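You operate a simulated robot arm through the tools that you are given. There is no shell and no other tool.

You run a simulated two-armed robot. Do the job below in one go: nothing can be reset, and whatever is moved stays where it is left.

JOB
Turn the press dial to 5. Take the guide block on the yellow outline on the bench and put it away on the lower step of the blue stand. Take the paste brush and put it on the raised shelf. Take the spacer bar with the smallest size on its label from the lower step of the blue stand and leave it on the open stretch of the belt. Put the brass valve in the steel pan. Fetch the file from the top of the steel bench and set it on the shelf under the steel table. Pick up the wire basket from the top of the cream slab with one hand, pass it to the other hand and put it on the middle of the grey shelf unit. Stack the finned tube that says "W9" from the top of the hopper stand on top of the finned tube that says "M4". The order is free. Set down upright: guide block, spacer bar, wire basket.
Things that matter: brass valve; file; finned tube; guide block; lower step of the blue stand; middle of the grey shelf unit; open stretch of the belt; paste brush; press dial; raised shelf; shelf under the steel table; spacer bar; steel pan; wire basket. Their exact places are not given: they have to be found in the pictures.

The check looks at the end state, three seconds after you hand in, the way a careful person would. Anything else that was tipped, shoved, dropped, spilled or broken makes it a failure.

ROBOT AND FRAMES
Two 6-joint arms with two-finger grippers on one trunk, on a base that drives. Base frame: it is fixed to the floor where the robot stands at the start and does not move with it; the origin is under the middle of the robot, x ahead of it, y to its left, z up; the surface under the hand at the start is at about z = 0.9. Units: m, degrees, N and s.
The left shoulder is at the start at [0.03, 0.178, 1.138], the right one opposite. With the tool pointing down near the work surface each hand reaches from about 0.52 to 0.82 m from the robot's upright axis, wherever it stands, measured 20 degrees to its own side. Places, roughly: brass valve [-0.75, 3.75, 1]; file (21x3x3 cm) [-0.4, 4.5, 0.9]; finned tube [9.5, 18.5, 0.75]; guide block [1, 0.5, 1]; lower step of the blue stand (25x100 cm) [0.28, 2.36, 0.72]; middle of the grey shelf unit [8.2, 16.5, 0.6]; open stretch of the belt [1.7, 4, 0.9]; paste brush (2x2x17 cm) [1.1, 0.5, 1]; press dial [0.7, 0, 1.2]; raised shelf [-0.4, 4.9, 1.1]; shelf under the steel table [-1.7, 2.8, 0.5]; spacer bar [0.5, 2.25, 0.75]; steel pan (22x13x4 cm) [-1.6, 2.6, 0.9]; wire basket [8.25, 16.5, 1]. Payload 2.54 kg a hand.
The TCP of each hand is the grasp point between the finger pads, 0.03 m short of the fingertips. In the tool frame z runs along the fingers and y along their closing line. The gripper opens to 0.116 m. The gripper's body begins 0.095 m behind the TCP.
Orientation is told as [roll, pitch, yaw] about the base's x, y, z axes, in that order, counted from this pose: with the fingers straight down and closing along the base's y, the tool's x points along the base's -x, its y along +y and its z along -z.

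CONTROLS
- The arms move only by the tool play_rows. It takes "left_rows", "right_rows" or both (then of equal length, played together; a hand with none holds still); each is a list of rows, each a list of 6 numbers: the shift along the base's x, y, z in m, then the turn, a rotation vector about the base's x, y, z in degrees. In form: [[x, y, z, rx, ry, rz], ...]. A call has 1 to 20 rows; each row shifts and turns the commanded pose from where the row before left it. "left_fingers" and "right_fingers" are, for a hand that has rows, the closure, from 0 (fully open) to 1 (shut), set as the call begins (left out, the last holds). Rows are played at 5 a second. More than 0.05 m and 8.6 degrees between two rows, or a gripper value outside its range, and nothing of the call is played. Where a pose cannot be reached the arm comes as near as it can. A force on the tool above 40 N (or 10 N above the force at the start of the call, whichever is more), or a blocked arm, ends the call early, and 0.2 s more pass. Each finger travels about 0.153 m/s and halts on what it meets, pressing with about 21 N; the grip force reading is that of the motor and also rises with nothing between the fingers. The clock runs only during rows and for 0.2 s after the last one: add rows that do not move to give the fingers time. The reply holds the time, the measured pose of the TCP, the force on the tool along the base axes, the opening and the grip force, in the units named above and with some noise, with the torque about the TCP (base axes, N m) and any sound that the robot's microphone picked up.
- Cameras (640 x 400 px; columns grow to the right, rows downward): "scene" is now at [0.052, 0.0023, 1.866]; the picture's right is [0.00, -1.00, 0.00], its down [-0.71, -0.00, -0.71] and it looks along [0.71, 0.00, -0.71] (base axes); focal length 273 px, centre (320, 200). "left" rides on the left gripper at [0.069, 0.015, -0.122] in its tool frame; the picture's right is [-0.21, 0.98, 0.00], its down [-0.83, -0.18, -0.53] and it looks along [-0.52, -0.11, 0.85] (tool axes); focal length 251 px, centre (320, 200). "right" rides on the right gripper at [0.069, -0.015, -0.122] in its tool frame; the picture's right is [0.21, 0.98, 0.00], its down [-0.83, 0.18, -0.53] and it looks along [-0.52, 0.11, 0.85] (tool axes); focal length 251 px, centre (320, 200).
- get_image(camera): a new picture of that camera. No time passes.
- move_column(by): slides the trunk up (or, below 0, down) by that many m; the arms and the scene camera ride with it, the base frame stays. It gives what a move gives, with no picture.
- drive_base(legs): drives the robot by 1 to 6 legs, each [ahead, left, turn to the left] in m, m and degrees, along the robot's own axes; the way and the turn of a leg run together, so that a leg with both is an arc; at most 1.5 m and 180 degrees a leg. The arms and the cameras ride along, it lands a little off, and it stops where it bumps. It gives what a move gives.
- turn_head(pan, tilt): turns the head with the scene camera to pan (to the left, within 143 degrees either way) and tilt (down, from -29 to 69), counted from straight ahead of the robot. It gives what a move gives.
- locate(camera, pixels): there is no depth. For up to 12 entries [column, row, z] of the newest picture of that camera ("zoom" is the newest enlarged one), the place [x, y] in the base frame at which the ray of that pixel passes the height z, good to about 0.003 m. No time passes.
- enlarge(camera, box): a new picture of the part [left, top, right, bottom] of that camera's present view, enlarged. No time passes.
- job_done(): hands the job in; it is judged then, once.

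Leave the grippers open and the arms clear of the work at the hand-in unless told otherwise.

The tools are called after "Request:" as name(argument=value, ...) on one line, values as JSON. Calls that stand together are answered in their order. play_rows: Moves the arms, as the interface text tells. Its arguments: {"type":"object","properties":{"left_rows":{"type":"array","items":{"type":"array","items":{"type":"number"}}},"left_fingers":{"type":"number"},"right_rows":{"type":"array","items":{"type":"array","items":{"type":"number"}}},"right_fingers":{"type":"number"}},"required":[]} The other tools are called the same way: move_column (by) slides the trunk up or down; drive_base (legs) drives the base; turn_head (pan, tilt) turns the head that bears the scene camera; get_image (camera) takes a picture; locate (camera, pixels) gives the place at which the rays of pixels pass given heights; enlarge (camera, box) takes an enlarged picture of a part of a camera's view; job_done () hands the job in.

At the start:

```text
time: 0.0
left_tcp_pos: [0.512, 0.3052, 1.3199]
left_ee_rot: [-0.1, 0.0, 0.0]
left_ft_force: [-0.4, -0.6, 0.5]
left_torque: [0.0, 0.02, -0.01]
left_opening: 0.1161
left_grasp_force: 0.1
right_tcp_pos: [0.5492, -0.1027, 1.2956]
right_ee_rot: [-0.1, 0.0, -0.1]
right_ft_force: [0.3, -0.5, 0.3]
right_torque: [0.0, 0.01, 0.01]
right_opening: 0.1163
right_grasp_force: 0.1
trunk travel left (down, up): [-0.35, 0.19]
robot x, y, heading: [-0.0011, 0.0026, 0.0]
head pan, tilt: [0.3, 45.1]
```

scene: 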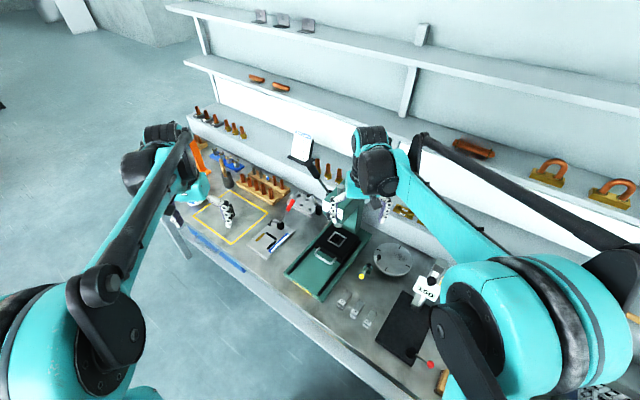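
right: 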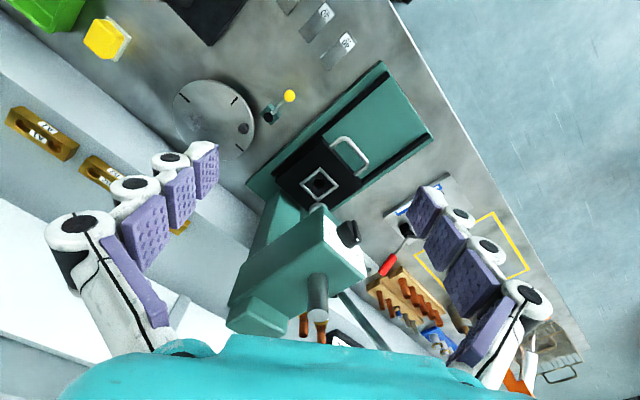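
left: 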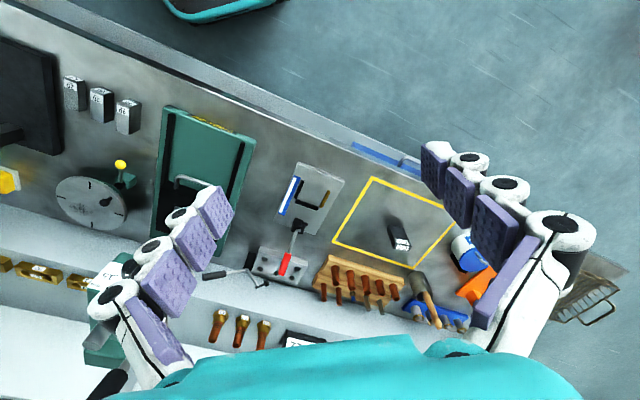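

I see a workbench with a green press in the middle, a yellow outline to its left with a dark guide block on it, and several small tools. I'll look more closely at the bench first.

Request:
enlarge(camera="scene", box=[160, 90, 320, 290])

Request:
enlarge(camera="scene", box=[280, 100, 440, 300])

Request:
enlarge(camera="left", box=[240, 150, 540, 350])

```text
2.00 times, centred on (240, 190) of scene
```

zoom: 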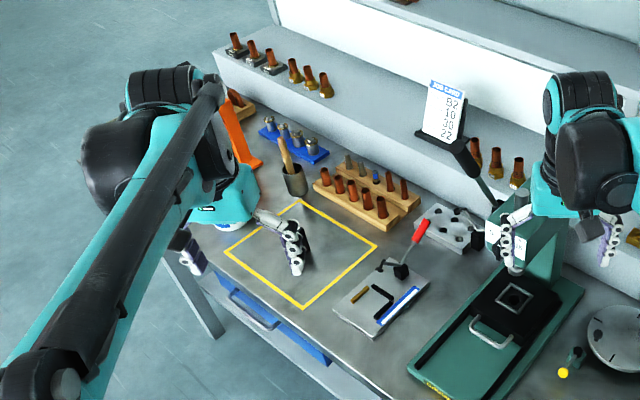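

```text
2.00 times, centred on (360, 200) of scene
```

zoom: 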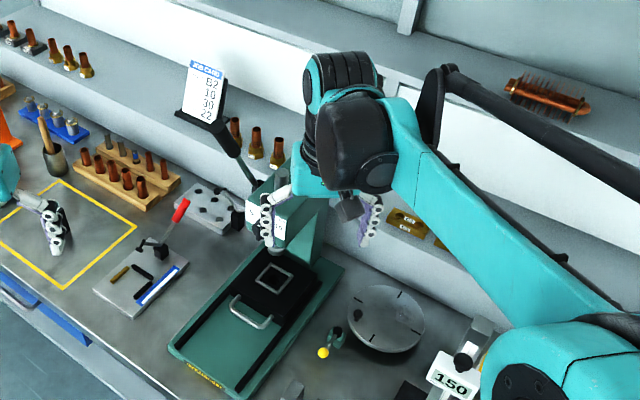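

```text
2.00 times, centred on (390, 250) of left
```

zoom: 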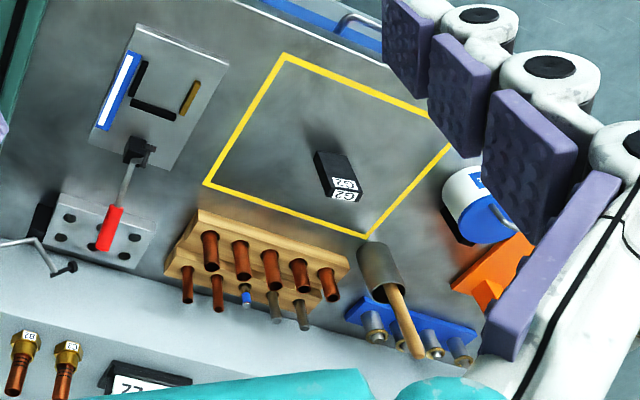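

The press head carries a dark knob, at right-camera (345,232). I'll enlarge it, since it may be the dial.

Request:
enlarge(camera="right", box=[220, 160, 440, 340])

Request:
enlarge(camera="scene", box=[300, 140, 420, 240])

Request:
enlarge(camera="left", box=[40, 220, 200, 360])

```text
2.22 times, centred on (330, 250) of right
```

zoom: 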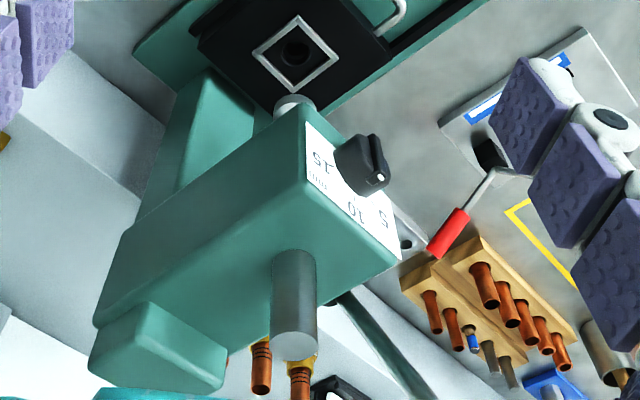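

```text
4.00 times, centred on (360, 190) of scene
```

zoom: 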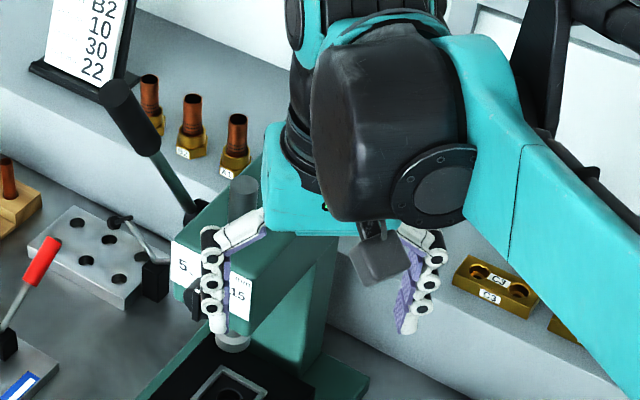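

```text
2.86 times, centred on (120, 290) of left
```

zoom: 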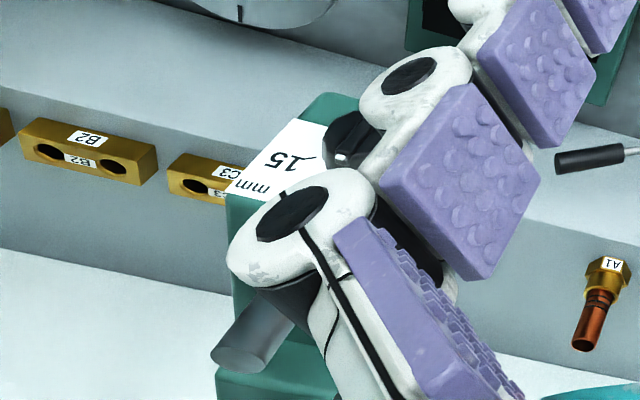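

The dial sits on the front face of the press head with marks 5, 10 and 15. I'll move the right hand aside, to -y and slightly up, so the scene camera can see it.

Request:
play_rows(right_rows=[[-0.02, -0.04, 0.01, 0, 0, 0], [-0.02, -0.04, 0.01, 0, 0, 0], [-0.01, -0.04, 0.01, 0, 0, 0], [0, -0.04, 0.01, 0, 0, 0], [0, -0.04, 0.01, 0, 0, 0], [0, -0.04, 0.0, 0, 0, 0]])

Request:
get_image(camera="scene")

Request:
enlarge(camera="scene", box=[300, 140, 420, 240])

```text
time: 1.4
left_tcp_pos: [0.5123, 0.3035, 1.3198]
left_ee_rot: [0.1, 0.0, 0.1]
left_ft_force: [-0.3, 0.5, 0.7]
left_torque: [0.03, -0.01, 0.02]
left_opening: 0.1157
left_grasp_force: 0.1
right_tcp_pos: [0.4991, -0.3462, 1.3449]
right_ee_rot: [0.1, 0.1, 0.1]
right_ft_force: [-1.2, 0.2, 0.2]
right_torque: [0.03, 0.03, 0.03]
right_opening: 0.1161
right_grasp_force: 0.1
trunk travel left (down, up): [-0.35, 0.19]
robot x, y, heading: [-0.0005, -0.0003, -0.0]
head pan, tilt: [0.3, 45.1]
```

```text
taken
```

scene: 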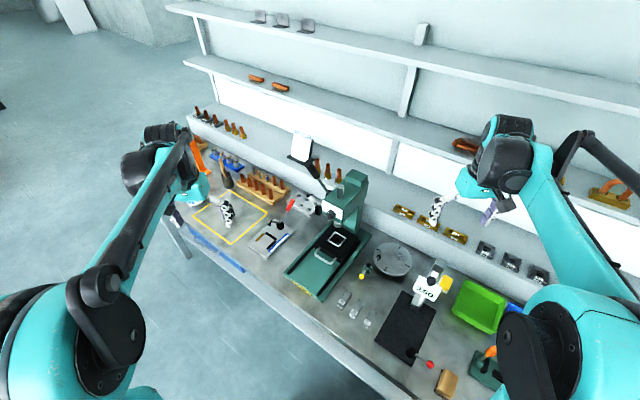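

```text
4.00 times, centred on (360, 190) of scene
```

zoom: 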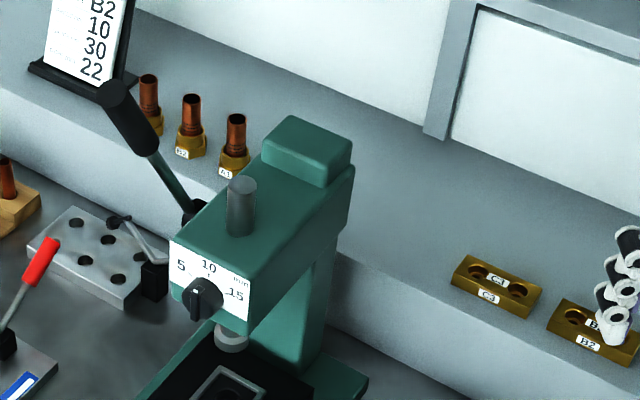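

The dial now shows 5 (left), 10 (top) and 15 (right), and the knob's mark seems to point near 10. I'll enlarge more and triangulate the knob from the scene and left cameras.

Request:
enlarge(camera="left", box=[80, 220, 200, 300])

Request:
enlarge(camera="scene", box=[310, 190, 360, 230])

Request:
get_image(camera="right")

```text
5.00 times, centred on (140, 260) of left
```

zoom: 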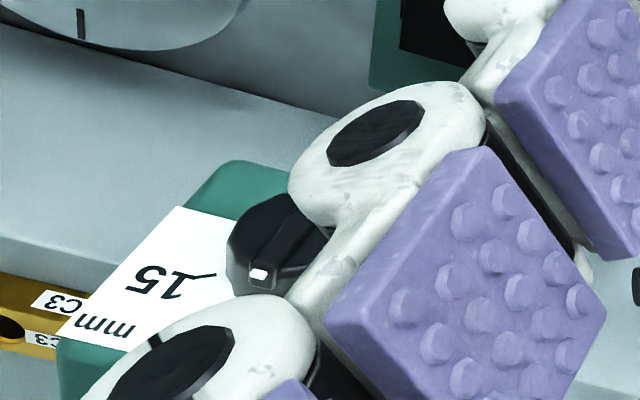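

```text
10.00 times, centred on (335, 210) of scene
```

zoom: 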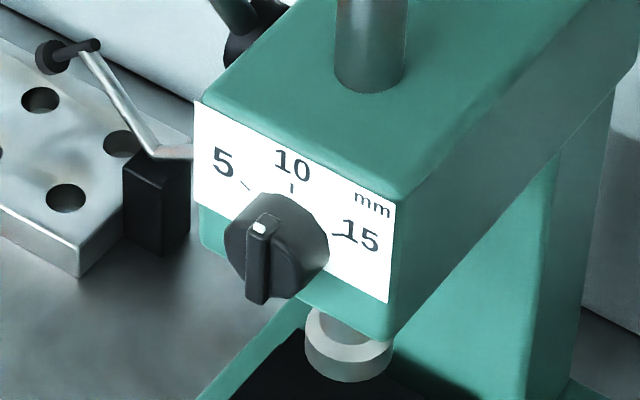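

```text
taken
```

right: 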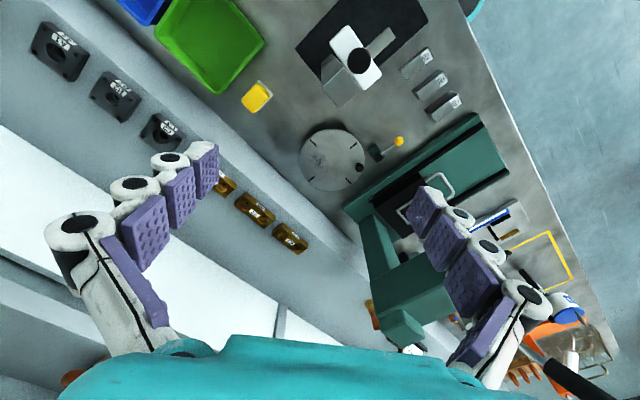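

The knob is a round body with a ridge and a white dot, roughly vertical (at 10). I'll triangulate the plate's top-right corner, at scene (342.5,210.3) and left (88.4,287.6).

Request:
locate(camera="scene", pixels=[[342.5, 210.3, 1.15], [342.5, 210.3, 1.2], [342.5, 210.3, 1.25], [342.5, 210.3, 1.3], [322.5, 200, 1.25], [322.5, 200, 1.2], [328.9, 212.7, 1.2]])

Request:
locate(camera="left", pixels=[[88.4, 287.6, 1.15], [88.4, 287.6, 1.2], [88.4, 287.6, 1.25], [88.4, 287.6, 1.3], [127, 274, 1.2], [127, 274, 1.15]])

```text
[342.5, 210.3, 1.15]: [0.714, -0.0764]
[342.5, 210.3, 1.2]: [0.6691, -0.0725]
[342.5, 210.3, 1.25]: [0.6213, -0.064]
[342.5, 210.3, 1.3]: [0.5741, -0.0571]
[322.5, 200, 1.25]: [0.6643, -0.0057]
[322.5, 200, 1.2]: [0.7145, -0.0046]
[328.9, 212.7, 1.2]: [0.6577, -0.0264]
```

```text
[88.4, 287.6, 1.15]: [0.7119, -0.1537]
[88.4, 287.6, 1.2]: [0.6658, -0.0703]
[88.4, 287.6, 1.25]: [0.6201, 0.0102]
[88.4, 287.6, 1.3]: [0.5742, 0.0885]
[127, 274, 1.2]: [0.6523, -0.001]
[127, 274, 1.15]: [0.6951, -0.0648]
```

Both rays agree near z = 1.20. The plate's top edge runs from (0.715,-0.005) to (0.669,-0.071), so the face points toward the left-front and a hand must approach along about (0.83,-0.56). That suits the left hand. I'll yaw it -34°, tip its fingers up to horizontal while backing off, then look at the dial with its camera.

Request:
play_rows(left_rows=[[-0.02, -0.02, 0, 0, 0, -8.5], [-0.02, -0.02, 0, 0, 0, -8.5], [-0.02, -0.02, 0, 0, 0, -8.5], [-0.02, -0.02, 0, 0, 0, -8.5], [0, -0.02, 0, -4.75, -7.05, 0], [0, -0.02, 0, -4.75, -7.05, 0], [0, -0.02, 0, -4.75, -7.05, 0], [0, 0, 0, -4.75, -7.05, 0], [0, 0, 0, -4.75, -7.05, 0], [0, 0, 0, -4.75, -7.05, 0], [0, 0, 0, -4.75, -7.05, 0]])

Request:
get_image(camera="left")

Request:
get_image(camera="scene")

```text
time: 3.8
left_tcp_pos: [0.4331, 0.1643, 1.3199]
left_ee_rot: [0.1, -59.6, -34.0]
left_ft_force: [-1.4, -0.5, 0.3]
left_torque: [0.04, 0.01, -0.02]
left_opening: 0.1157
left_grasp_force: 0.1
right_tcp_pos: [0.4982, -0.3442, 1.3462]
right_ee_rot: [-0.1, 0.0, 0.0]
right_ft_force: [-1.0, -0.1, 0.1]
right_torque: [0.01, 0.05, 0.04]
right_opening: 0.1161
right_grasp_force: 0.1
trunk travel left (down, up): [-0.35, 0.19]
robot x, y, heading: [-0.0011, 0.0035, 0.2]
head pan, tilt: [0.3, 45.1]
```

```text
taken
```

left: 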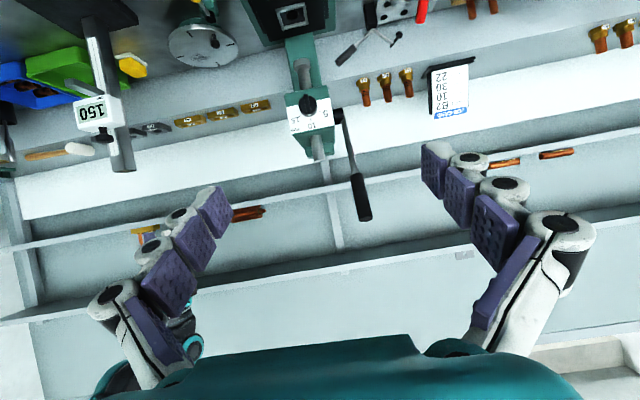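

```text
taken
```

scene: 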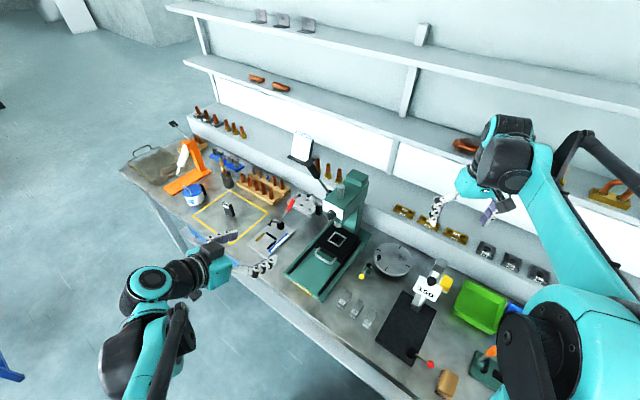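

The hand camera shows the dial upside down at (313,110). I'll enlarge it for a near-frontal look.

Request:
enlarge(camera="left", box=[275, 80, 355, 145])

```text
6.15 times, centred on (315, 112) of left
```

zoom: 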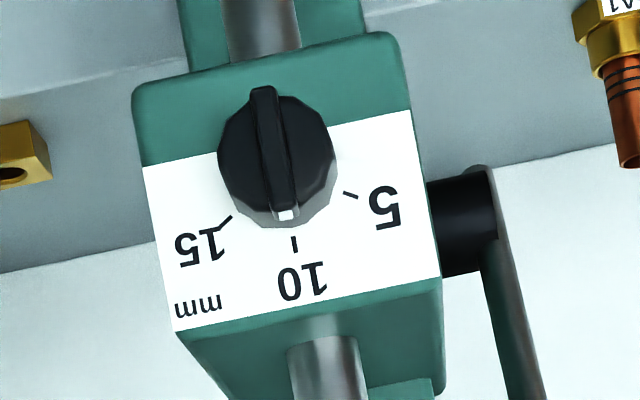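

The ticks sit at about -60° (5), 0° (10) and +60° (15), and the knob points at 10. Next I triangulate the middle of the ridge, at left (307.7,103.9) and scene (328.8,216.3), plus the disc.

Request:
locate(camera="left", pixels=[[307.7, 103.9, 1.2], [307.7, 103.9, 1.18], [307.7, 103.9, 1.16], [307.7, 103.9, 1.14], [307.7, 103.9, 1.12], [309.8, 114.2, 1.18], [309.8, 114.2, 1.16]])

Request:
locate(camera="scene", pixels=[[328.8, 216.3, 1.2], [328.8, 216.3, 1.18], [328.8, 216.3, 1.16], [328.8, 216.3, 1.14], [328.9, 212.7, 1.18], [328.9, 212.7, 1.16]])

```text
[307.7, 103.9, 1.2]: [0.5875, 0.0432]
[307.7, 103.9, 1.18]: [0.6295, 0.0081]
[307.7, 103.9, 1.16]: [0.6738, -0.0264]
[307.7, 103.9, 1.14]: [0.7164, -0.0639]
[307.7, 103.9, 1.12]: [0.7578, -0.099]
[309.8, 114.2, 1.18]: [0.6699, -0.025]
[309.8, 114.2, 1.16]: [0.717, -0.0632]
```

```text
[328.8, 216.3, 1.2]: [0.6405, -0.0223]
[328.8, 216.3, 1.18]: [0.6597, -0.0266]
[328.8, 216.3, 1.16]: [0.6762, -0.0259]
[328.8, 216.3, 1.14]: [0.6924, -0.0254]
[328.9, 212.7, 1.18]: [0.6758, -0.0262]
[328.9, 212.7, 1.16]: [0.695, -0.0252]
```

The ridge front is at about (0.675,-0.026,1.161) and the plate is about 0.02 m behind it. I move the left hand to 0.10 m in front with the fingers horizontal, closing sideways across the vertical ridge.

Request:
play_rows(left_rows=[[0.02, -0.02, -0.03, -4.25, -6.3, 0], [0.02, -0.02, -0.03, -4.25, -6.3, 0], [0.028, -0.024, -0.03, -4.25, -6.3, 0], [0.03, -0.024, -0.03, -4.25, -6.3, 0], [0.03, -0.024, -0.02, 0, 0, 0], [0.03, -0.022, -0.019, 0, 0, 0], [0, 0, 0, 0, 0, 0]])

Request:
get_image(camera="left")

Request:
enlarge(camera="scene", box=[270, 160, 370, 260])

```text
time: 5.4
left_tcp_pos: [0.6315, 0.0383, 1.2585]
left_ee_rot: [-22.3, -90.1, -11.5]
left_ft_force: [-0.1, 0.3, -0.1]
left_torque: [-0.01, 0.0, 0.01]
left_opening: 0.1159
left_grasp_force: 0.0
left hand out of reach, approached as far as the arm can: row 3, 4
right_tcp_pos: [0.4974, -0.3431, 1.3457]
right_ee_rot: [-0.1, 0.0, 0.0]
right_ft_force: [-0.8, -0.6, 0.6]
right_torque: [0.01, -0.01, -0.01]
right_opening: 0.1161
right_grasp_force: 0.0
trunk travel left (down, up): [-0.35, 0.19]
robot x, y, heading: [0.0008, -0.0009, 0.1]
head pan, tilt: [0.3, 45.1]
```

```text
taken
```

left: 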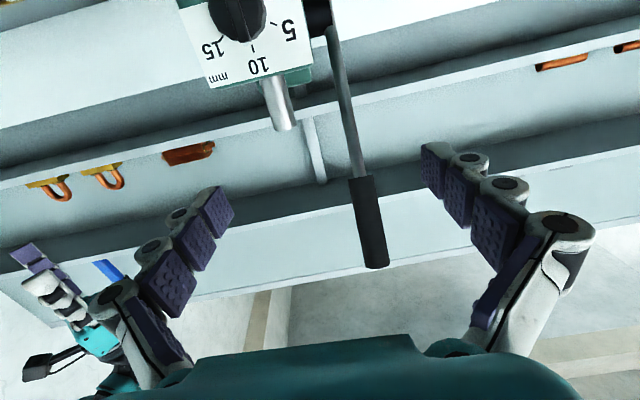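

```text
4.00 times, centred on (320, 210) of scene
```

zoom: 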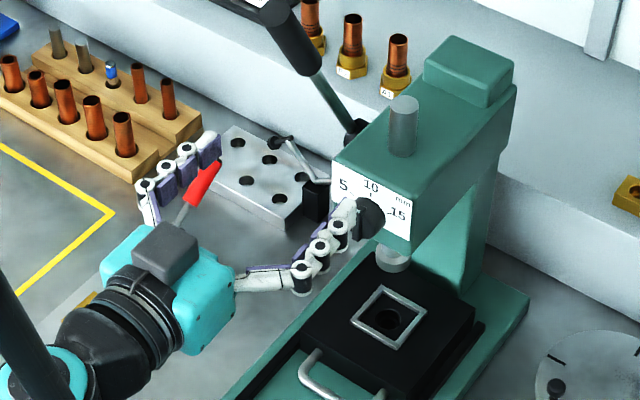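

The arm cannot fold in that low, so it stayed at z = 1.2585. I'll use the trunk instead. I shift left sideways to line up with the knob and raise the right hand, then lower the trunk by 0.0975.

Request:
play_rows(left_rows=[[-0.008, -0.012, 0, 0, 0, 0], [-0.008, -0.012, 0, 0, 0, 0], [0, 0, 0, 0, 0, 0], [0, 0, 0, 0, 0, 0]], right_rows=[[0, 0, 0.04, 0, 0, 0], [0, 0, 0.04, 0, 0, 0], [0, 0, 0.03, 0, 0, 0], [0, 0, 0, 0, 0, 0]])

Request:
move_column(by=-0.0975)

Request:
get_image(camera="left")

Request:
get_image(camera="scene")

```text
time: 6.4
left_tcp_pos: [0.6204, 0.0132, 1.265]
left_ee_rot: [-2.2, -89.8, -31.9]
left_ft_force: [-0.2, -0.6, 0.4]
left_torque: [-0.04, 0.0, -0.02]
left_opening: 0.1163
left_grasp_force: 0.0
left hand out of reach, approached as far as the arm can: row 1, 2
right_tcp_pos: [0.4972, -0.3444, 1.4557]
right_ee_rot: [0.0, 0.0, 0.0]
right_ft_force: [-0.6, 0.1, -0.1]
right_torque: [-0.02, -0.03, -0.03]
right_opening: 0.1163
right_grasp_force: 0.0
trunk travel left (down, up): [-0.35, 0.19]
robot x, y, heading: [-0.0022, 0.0015, 0.2]
head pan, tilt: [0.3, 45.1]
```

```text
time: 7.7
left_tcp_pos: [0.62, 0.0146, 1.1685]
left_ee_rot: [-3.9, -89.8, -30.2]
left_ft_force: [0.6, -0.2, -0.5]
left_torque: [0.03, -0.03, 0.01]
left_opening: 0.1162
left_grasp_force: 0.0
right_tcp_pos: [0.4981, -0.3448, 1.357]
right_ee_rot: [0.0, 0.1, 0.1]
right_ft_force: [-0.5, -0.5, -0.2]
right_torque: [-0.02, -0.04, 0.01]
right_opening: 0.1159
right_grasp_force: 0.0
trunk travel left (down, up): [-0.253, 0.288]
robot x, y, heading: [0.0009, 0.0024, 0.1]
head pan, tilt: [0.3, 45.1]
```

```text
taken
```

left: 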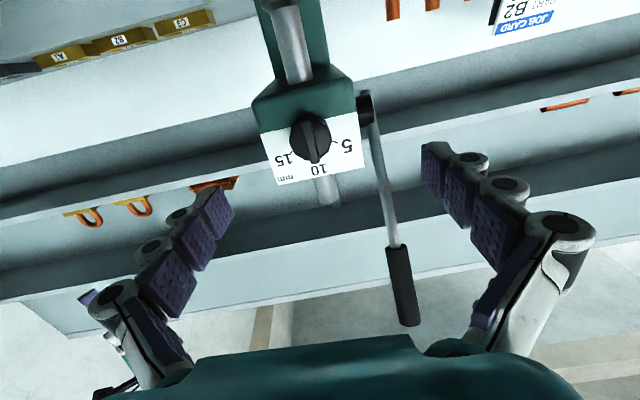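

```text
taken
```

scene: 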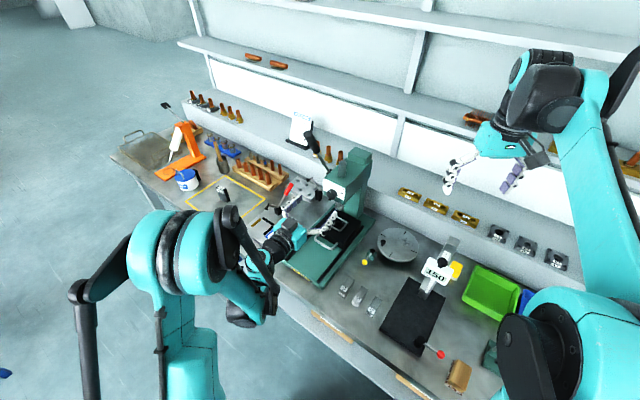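

The hand is now level with the knob, seen at left (312,138). I'll enlarge to measure the offset from the finger axis.

Request:
enlarge(camera="left", box=[250, 90, 370, 190])

```text
4.00 times, centred on (310, 140) of left
```

zoom: 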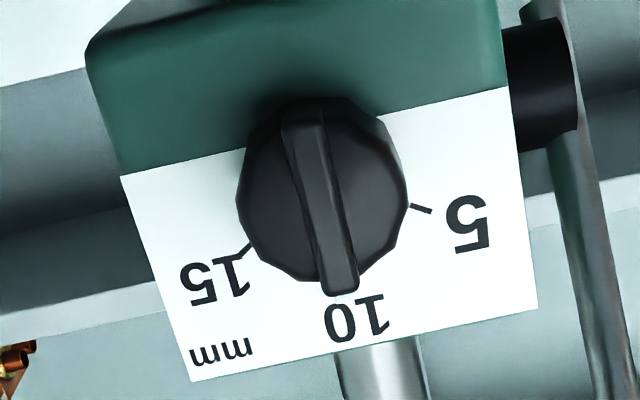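

The knob is about 5 mm to the right and 9–11 mm below the finger axis. I correct that while moving forward 0.03 m, then re-measure.

Request:
play_rows(left_rows=[[0.0075, -0.0075, -0.005, 0, 0, 0], [0.0075, -0.0075, -0.004, 0, 0, 0], [0.0075, -0.0056, 0, 0, 0, 0], [0, 0, 0, 0, 0, 0]])

Request:
enlarge(camera="left", box=[250, 90, 370, 190])

```text
time: 8.7
left_tcp_pos: [0.6427, -0.0062, 1.1599]
left_ee_rot: [-5.3, -89.8, -28.7]
left_ft_force: [0.4, 0.4, -0.2]
left_torque: [0.04, -0.02, 0.02]
left_opening: 0.1158
left_grasp_force: 0.1
right_tcp_pos: [0.498, -0.3431, 1.3577]
right_ee_rot: [0.0, 0.1, 0.0]
right_ft_force: [0.1, 0.1, -0.2]
right_torque: [0.01, 0.01, -0.04]
right_opening: 0.116
right_grasp_force: 0.1
trunk travel left (down, up): [-0.253, 0.288]
robot x, y, heading: [0.001, -0.0011, -0.1]
head pan, tilt: [0.3, 45.1]
```

```text
4.00 times, centred on (310, 140) of left
```

zoom: 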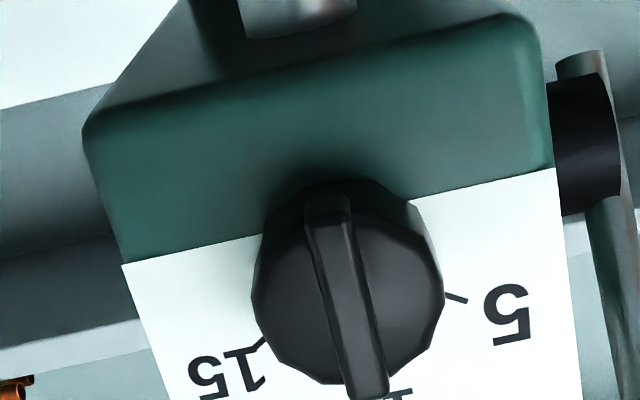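

Alignment is good, with the ridge at (317,164.5) and the finger axis at (320,164). I move 18 mm forward with 2 mm of sideways correction, then close gently.

Request:
play_rows(left_rows=[[0.007, -0.006, 0, 0, 0, 0], [0.0068, -0.0058, 0, 0, 0, 0], [0, 0, 0, 0, 0, 0]])

Request:
get_image(camera="left")

Request:
enlarge(camera="scene", box=[300, 150, 380, 220])

```text
time: 9.5
left_tcp_pos: [0.6564, -0.0163, 1.1594]
left_ee_rot: [-5.9, -89.8, -28.2]
left_ft_force: [0.8, 0.2, 0.0]
left_torque: [-0.03, 0.01, 0.01]
left_opening: 0.116
left_grasp_force: 0.0
right_tcp_pos: [0.4982, -0.3439, 1.3575]
right_ee_rot: [0.1, 0.0, 0.0]
right_ft_force: [0.4, -0.9, 0.7]
right_torque: [-0.02, 0.03, -0.01]
right_opening: 0.1159
right_grasp_force: 0.0
trunk travel left (down, up): [-0.253, 0.288]
robot x, y, heading: [-0.0002, 0.0009, -0.2]
head pan, tilt: [0.3, 45.1]
```

```text
taken
```

left: 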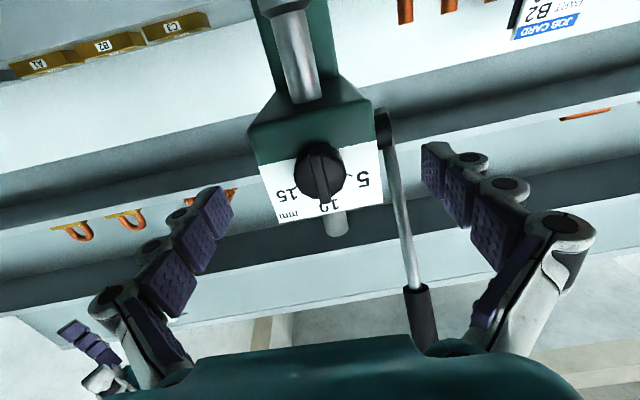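

```text
5.71 times, centred on (340, 185) of scene
```

zoom: 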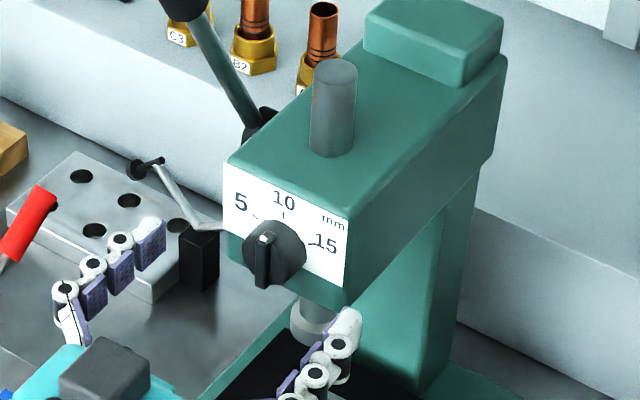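

In the scene view the fingertips may be a bit short of the knob, so I'll check with locate on both tips and the ridge at z = 1.16.

Request:
locate(camera="zoom", pixels=[[155, 235, 1.16], [350, 325, 1.16], [262, 262, 1.16], [155, 220, 1.171], [345, 310, 1.171], [262, 240, 1.178]])

Request:
enlarge(camera="left", box=[230, 110, 430, 235])

```text
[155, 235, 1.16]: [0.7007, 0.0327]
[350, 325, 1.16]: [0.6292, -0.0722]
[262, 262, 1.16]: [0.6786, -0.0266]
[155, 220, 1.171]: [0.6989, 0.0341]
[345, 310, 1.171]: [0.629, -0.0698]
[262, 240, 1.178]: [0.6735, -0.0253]
```

```text
3.20 times, centred on (330, 172) of left
```

zoom: 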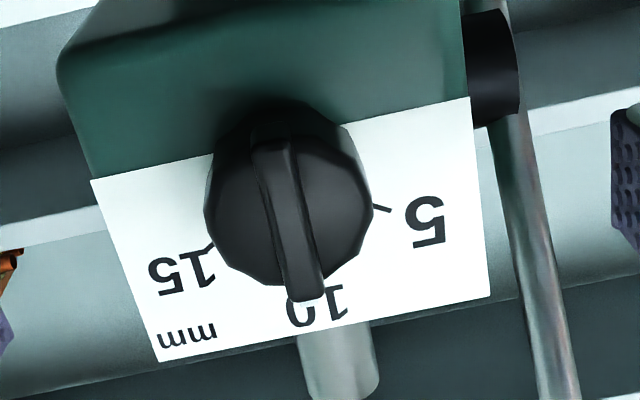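

The fingertips flank the knob. I go 4 mm further in and 2 mm up, then close on the ridge.

Request:
play_rows(left_rows=[[0.0033, -0.0022, 0.002, 0, 0, 0], [0, 0, 0, 0, 0, 0]])

Request:
play_rows(left_rows=[[0, 0, 0, 0, 0, 0], [0, 0, 0, 0, 0, 0], [0, 0, 0, 0, 0, 0], [0, 0, 0, 0, 0, 0]], left_fingers=1)

Request:
get_image(camera="left")

Request:
enlarge(camera="scene", box=[300, 150, 380, 220])

```text
time: 10.1
left_tcp_pos: [0.6604, -0.0194, 1.1605]
left_ee_rot: [-4.6, -89.7, -29.5]
left_ft_force: [-0.8, 0.6, 0.7]
left_torque: [0.05, 0.02, 0.0]
left_opening: 0.1162
left_grasp_force: 0.1
right_tcp_pos: [0.4979, -0.3427, 1.3569]
right_ee_rot: [-0.1, 0.0, 0.0]
right_ft_force: [0.2, -0.6, 0.5]
right_torque: [0.01, -0.02, -0.02]
right_opening: 0.1159
right_grasp_force: 0.1
trunk travel left (down, up): [-0.253, 0.288]
robot x, y, heading: [-0.0029, -0.0012, 0.3]
head pan, tilt: [0.3, 45.1]
```

```text
time: 11.1
left_tcp_pos: [0.661, -0.021, 1.161]
left_ee_rot: [5.2, -89.7, -39.2]
left_ft_force: [-6.7, -0.1, -7.9]
left_torque: [0.08, 0.07, -0.26]
left_opening: 0.0327
left_grasp_force: 44.8
right_tcp_pos: [0.4971, -0.343, 1.3575]
right_ee_rot: [0.0, 0.0, 0.0]
right_ft_force: [-0.4, 0.8, 0.2]
right_torque: [-0.01, -0.01, 0.02]
right_opening: 0.1158
right_grasp_force: 0.1
trunk travel left (down, up): [-0.253, 0.288]
robot x, y, heading: [0.0, -0.0009, -0.1]
head pan, tilt: [0.3, 45.1]
```

```text
taken
```

left: 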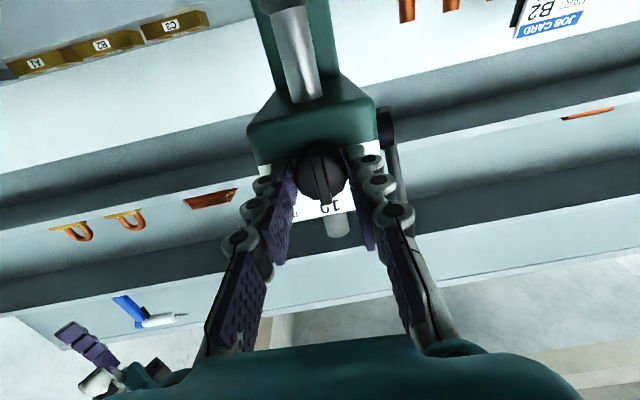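

```text
5.71 times, centred on (340, 185) of scene
```

zoom: 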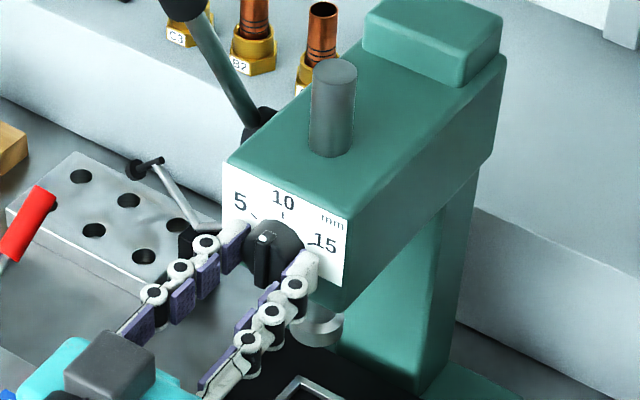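

The fingers grip the round body (opening 0.0327). I turn counter-clockwise as seen from the front (about -a), 30° first, and check.

Request:
play_rows(left_rows=[[0, 0, 0, -4.96, 3.37, 0], [0, 0, 0, -4.96, 3.37, 0], [0, 0, 0, -4.96, 3.37, 0], [0, 0, 0, -4.96, 3.37, 0], [0, 0, 0, -4.96, 3.37, 0]])

Request:
enlarge(camera="scene", box=[300, 150, 380, 220])

Request:
enlarge(camera="left", box=[240, 100, 400, 230])

```text
time: 12.3
left_tcp_pos: [0.6603, -0.0202, 1.1615]
left_ee_rot: [-89.3, -59.9, 55.2]
left_ft_force: [-7.1, -3.3, -3.6]
left_torque: [0.39, 0.56, -0.56]
left_opening: 0.0327
left_grasp_force: 44.9
right_tcp_pos: [0.4972, -0.3433, 1.3587]
right_ee_rot: [0.0, 0.1, -0.1]
right_ft_force: [-1.0, -0.4, 0.7]
right_torque: [0.0, -0.03, -0.01]
right_opening: 0.1161
right_grasp_force: 0.1
trunk travel left (down, up): [-0.253, 0.288]
robot x, y, heading: [0.0021, -0.0026, -0.1]
head pan, tilt: [0.3, 45.1]
```

```text
5.71 times, centred on (340, 185) of scene
```

zoom: 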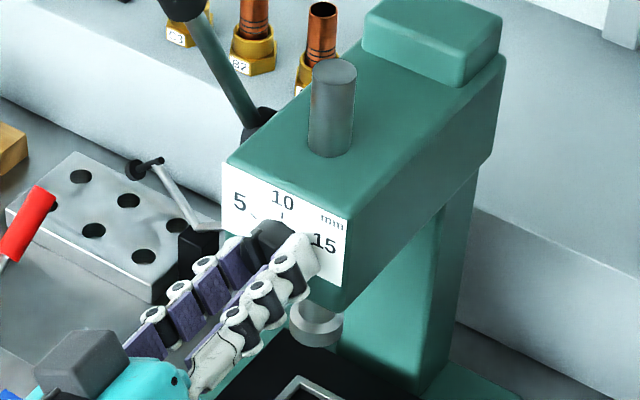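

```text
3.08 times, centred on (320, 165) of left
```

zoom: 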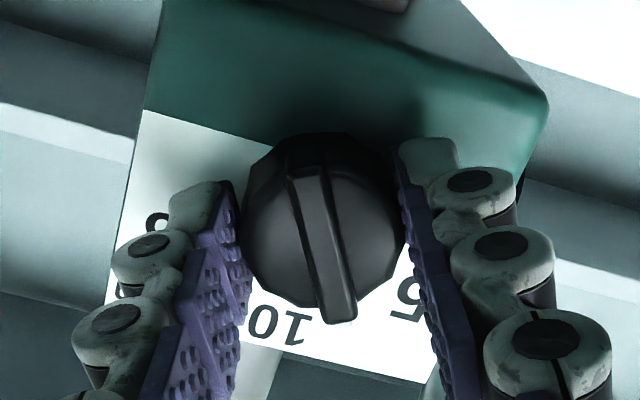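

The knob turns with the hand, since the ridge stayed fixed between the fingers while the plate turned. Another 30°.

Request:
play_rows(left_rows=[[0, 0, 0, -4.96, 3.37, 0], [0, 0, 0, -4.96, 3.37, 0], [0, 0, 0, -4.96, 3.37, 0], [0, 0, 0, -4.96, 3.37, 0], [0, 0, 0, -4.96, 3.37, 0], [0, 0, 0, 0, 0, 0]])

Request:
enlarge(camera="left", box=[240, 100, 400, 230])

```text
time: 13.7
left_tcp_pos: [0.6586, -0.0207, 1.1609]
left_ee_rot: [-89.6, -30.0, 55.5]
left_ft_force: [-12.0, -2.6, -9.5]
left_torque: [0.2, 0.28, -0.58]
left_opening: 0.0326
left_grasp_force: 44.7
right_tcp_pos: [0.4975, -0.3437, 1.358]
right_ee_rot: [0.0, 0.1, 0.0]
right_ft_force: [-0.4, 0.7, -0.6]
right_torque: [-0.02, 0.0, 0.01]
right_opening: 0.116
right_grasp_force: 0.1
trunk travel left (down, up): [-0.253, 0.288]
robot x, y, heading: [0.0011, -0.0021, 0.1]
head pan, tilt: [0.3, 45.1]
```

```text
3.08 times, centred on (320, 165) of left
```

zoom: 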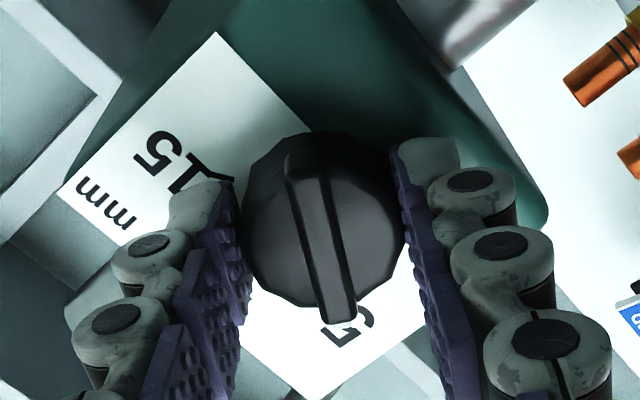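

The ridge now points at the 5. I open, back straight off, and look.

Request:
play_rows(left_rows=[[0, 0, 0, 0, 0, 0], [0, 0, 0, 0, 0, 0], [0, 0, 0, 0, 0, 0]], left_fingers=0)

Request:
play_rows(left_rows=[[-0.025, 0.017, 0, 0, 0, 0], [-0.025, 0.017, 0, 0, 0, 0]])

Request:
get_image(camera="left")

Request:
enlarge(camera="scene", box=[300, 150, 380, 220])

```text
time: 14.5
left_tcp_pos: [0.6597, -0.0196, 1.1618]
left_ee_rot: [-89.8, -30.0, 55.6]
left_ft_force: [-0.4, 0.1, -0.6]
left_torque: [0.03, 0.0, -0.01]
left_opening: 0.1161
left_grasp_force: 0.1
right_tcp_pos: [0.4988, -0.3438, 1.3586]
right_ee_rot: [0.1, 0.0, 0.0]
right_ft_force: [-0.5, 0.4, 0.1]
right_torque: [-0.03, -0.03, 0.0]
right_opening: 0.1159
right_grasp_force: 0.0
trunk travel left (down, up): [-0.253, 0.288]
robot x, y, heading: [-0.0004, 0.0008, -0.2]
head pan, tilt: [0.3, 45.1]
```

```text
time: 15.1
left_tcp_pos: [0.6158, 0.0122, 1.1709]
left_ee_rot: [-89.6, -29.9, 55.4]
left_ft_force: [-1.1, 0.6, -0.3]
left_torque: [0.01, -0.02, 0.0]
left_opening: 0.1157
left_grasp_force: 0.0
left hand out of reach, approached as far as the arm can: row 2
right_tcp_pos: [0.4979, -0.3435, 1.3578]
right_ee_rot: [0.0, 0.0, 0.0]
right_ft_force: [0.6, -0.3, 0.4]
right_torque: [0.03, -0.05, -0.03]
right_opening: 0.1159
right_grasp_force: 0.3
trunk travel left (down, up): [-0.253, 0.288]
robot x, y, heading: [0.0013, -0.0, -0.2]
head pan, tilt: [0.3, 45.1]
```

```text
taken
```

left: 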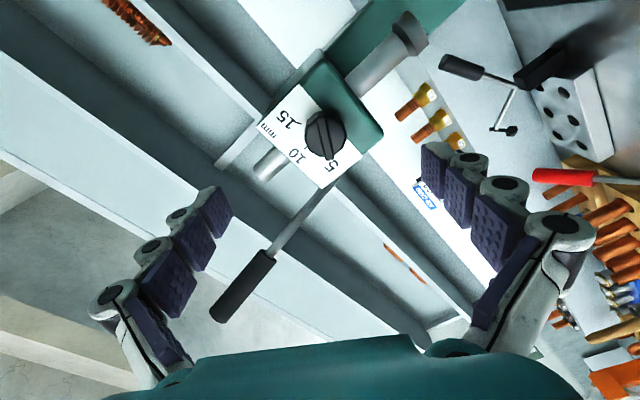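

```text
5.71 times, centred on (340, 185) of scene
```

zoom: 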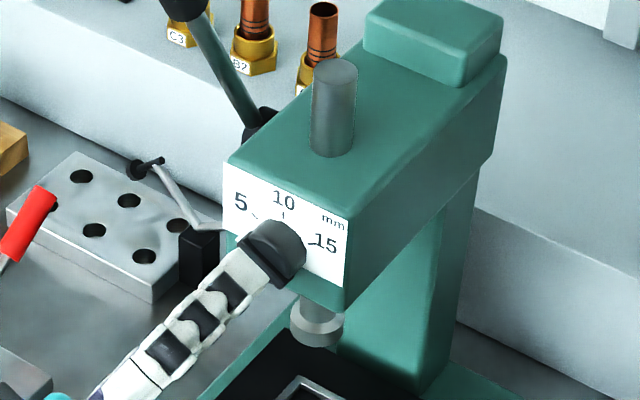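

Request:
enlarge(camera="left", box=[260, 80, 380, 190])

```text
3.64 times, centred on (320, 135) of left
```

zoom: 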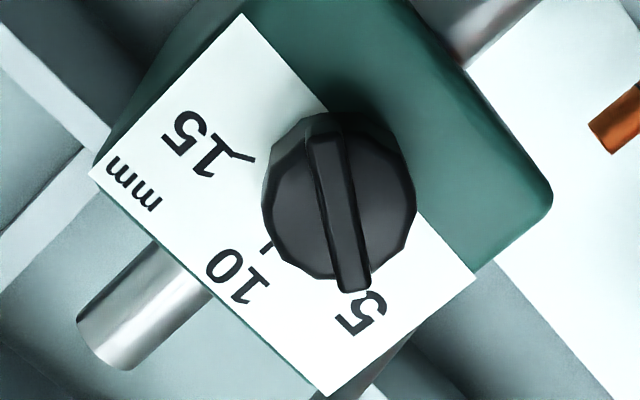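

The ridge points at 5 within a few degrees. Now I undo the hand turn, moving left and up away from the press, and bring the fingers back to straight down.

Request:
play_rows(left_rows=[[0, 0.03, 0.03, 7.03, -4.78, 0], [0, 0.03, 0.03, 7.03, -4.78, 0], [0, 0.03, 0.03, 7.03, -4.78, 0], [-0.01, 0.03, 0.02, 7.03, -4.78, 0], [-0.01, 0.03, 0, 7.03, -4.78, 0], [-0.02, 0.03, 0, 7.03, -4.78, 0], [-0.02, 0.02, 0, 7.03, -4.78, 0], [0, 0, 0, 4.75, 7.05, 0], [0, 0, 0, 4.75, 7.05, 0], [0, 0, 0, 4.75, 7.05, 0], [0, 0, 0, 4.75, 7.05, 0], [0, 0, 0, 4.75, 7.05, 0], [0, 0, 0, 4.75, 7.05, 0], [0, 0, 0, 4.75, 7.05, 0], [0, 0, 0, 4.75, 7.05, 0], [0, 0, 0, 4.75, 7.05, 0], [0, 0, 0, 4.75, 7.05, 0], [0, 0, 0, 2.8, 4.15, 0], [0, 0, 0, 0, 0, 0]])

Request:
get_image(camera="scene")

Request:
enlarge(camera="scene", box=[320, 170, 370, 205])

Request:
get_image(camera="left")

```text
time: 19.1
left_tcp_pos: [0.555, 0.2133, 1.2791]
left_ee_rot: [0.0, 0.3, -33.5]
left_ft_force: [-0.6, -1.0, -0.3]
left_torque: [0.0, 0.0, 0.01]
left_opening: 0.116
left_grasp_force: 0.0
right_tcp_pos: [0.4976, -0.3435, 1.3577]
right_ee_rot: [0.0, 0.0, 0.0]
right_ft_force: [0.0, -0.2, 0.4]
right_torque: [-0.01, 0.03, 0.01]
right_opening: 0.1163
right_grasp_force: 0.0
trunk travel left (down, up): [-0.253, 0.288]
robot x, y, heading: [0.0017, -0.0003, -0.1]
head pan, tilt: [0.3, 45.1]
```

```text
taken
```

scene: 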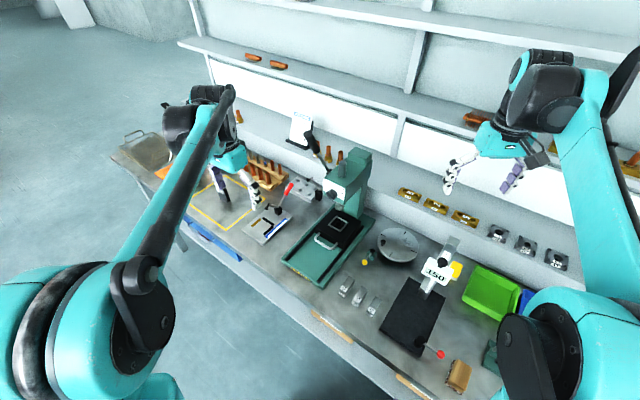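

```text
11.43 times, centred on (345, 188) of scene
```

zoom: 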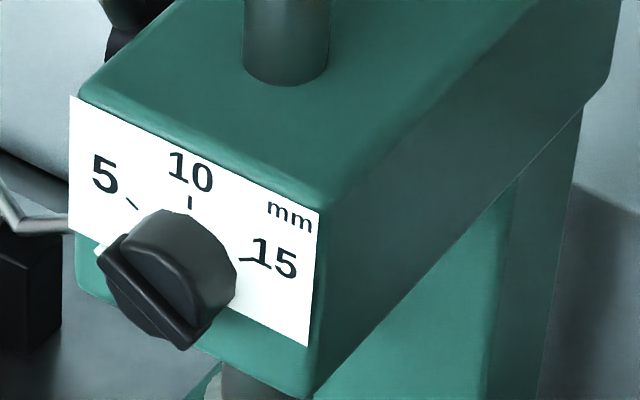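

```text
taken
```

left: 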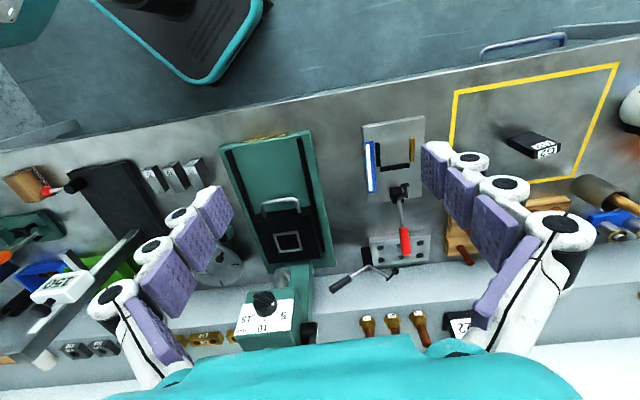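

The dial reads 5, with the ridge parallel to the 5 tick. Next are the guide block and the brush in the pot. I'll locate the bench edge, the block and the yellow outline in the left and scene pictures.

Request:
locate(camera="left", pixels=[[535, 145, 0.93], [455, 92, 0.9], [617, 65, 0.9], [575, 178, 0.9], [450, 140, 0.9], [0, 155, 0.9], [320, 98, 0.9], [600, 40, 0.9], [605, 195, 0.95]])

Request:
locate(camera="scene", pixels=[[110, 155, 0.9], [200, 245, 0.9], [400, 398, 0.9], [216, 171, 0.9]])

Request:
enlarge(camera="left", box=[440, 50, 640, 250])

```text
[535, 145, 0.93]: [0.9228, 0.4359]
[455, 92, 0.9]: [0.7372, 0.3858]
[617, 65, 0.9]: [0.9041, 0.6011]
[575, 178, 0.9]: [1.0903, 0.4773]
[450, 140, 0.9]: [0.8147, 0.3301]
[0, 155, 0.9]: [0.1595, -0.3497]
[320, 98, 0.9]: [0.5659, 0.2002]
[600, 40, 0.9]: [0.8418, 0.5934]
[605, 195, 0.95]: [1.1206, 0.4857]
```

```text
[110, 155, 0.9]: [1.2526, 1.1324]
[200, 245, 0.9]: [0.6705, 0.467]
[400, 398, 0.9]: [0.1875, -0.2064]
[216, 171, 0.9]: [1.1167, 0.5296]
```

```text
2.00 times, centred on (540, 150) of left
```

zoom: 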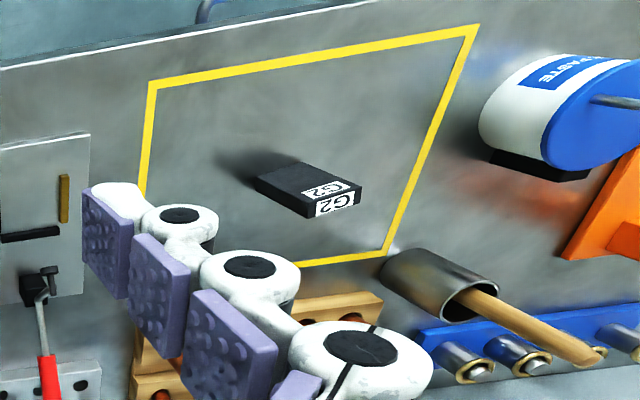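

The bench runs along (0.56,0.83), so the robot should face about -34°. The guide block "G2" is near (0.92,0.44), and the brush sits in a pot near (1.12,0.49). Before driving I look around the room with the head.

Request:
turn_head(pan=50, tilt=25)

Request:
get_image(camera="scene")

Request:
turn_head(pan=110, tilt=25)

Request:
get_image(camera="scene")

```text
time: 20.3
left_tcp_pos: [0.5559, 0.2133, 1.2792]
left_ee_rot: [0.1, 0.2, -33.5]
left_ft_force: [1.1, -0.8, 0.1]
left_torque: [-0.01, 0.02, 0.03]
left_opening: 0.1162
left_grasp_force: 0.2
right_tcp_pos: [0.4984, -0.3447, 1.3574]
right_ee_rot: [0.0, 0.0, 0.2]
right_ft_force: [-0.4, 0.1, 0.2]
right_torque: [-0.04, 0.01, -0.04]
right_opening: 0.1158
right_grasp_force: 0.1
trunk travel left (down, up): [-0.253, 0.288]
robot x, y, heading: [-0.0001, -0.0031, -0.2]
head pan, tilt: [50.0, 25.0]
```

```text
taken
```

scene: 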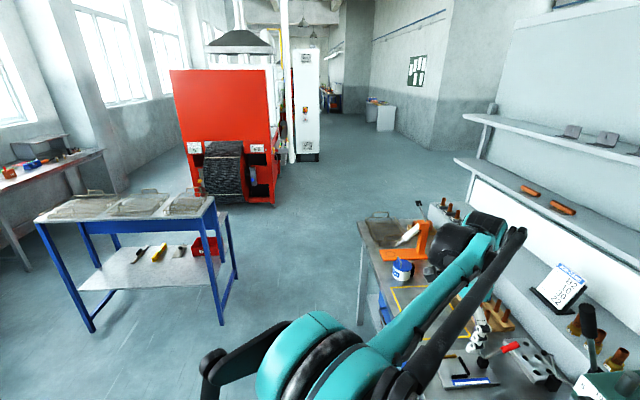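

```text
time: 21.6
left_tcp_pos: [0.5564, 0.2135, 1.28]
left_ee_rot: [0.0, 0.1, -33.4]
left_ft_force: [0.3, 0.2, -0.3]
left_torque: [-0.04, 0.01, -0.03]
left_opening: 0.1161
left_grasp_force: 0.0
right_tcp_pos: [0.4971, -0.3432, 1.3586]
right_ee_rot: [0.0, -0.2, 0.0]
right_ft_force: [0.1, 0.3, 0.0]
right_torque: [0.01, 0.01, 0.01]
right_opening: 0.1161
right_grasp_force: 0.0
trunk travel left (down, up): [-0.253, 0.288]
robot x, y, heading: [0.0027, -0.001, 0.3]
head pan, tilt: [110.0, 25.0]
```

```text
taken
```

scene: 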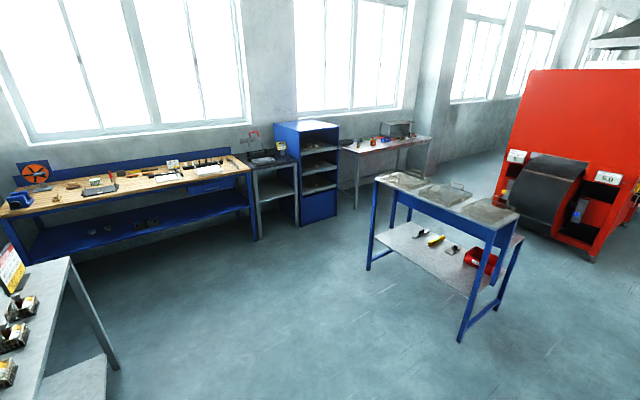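

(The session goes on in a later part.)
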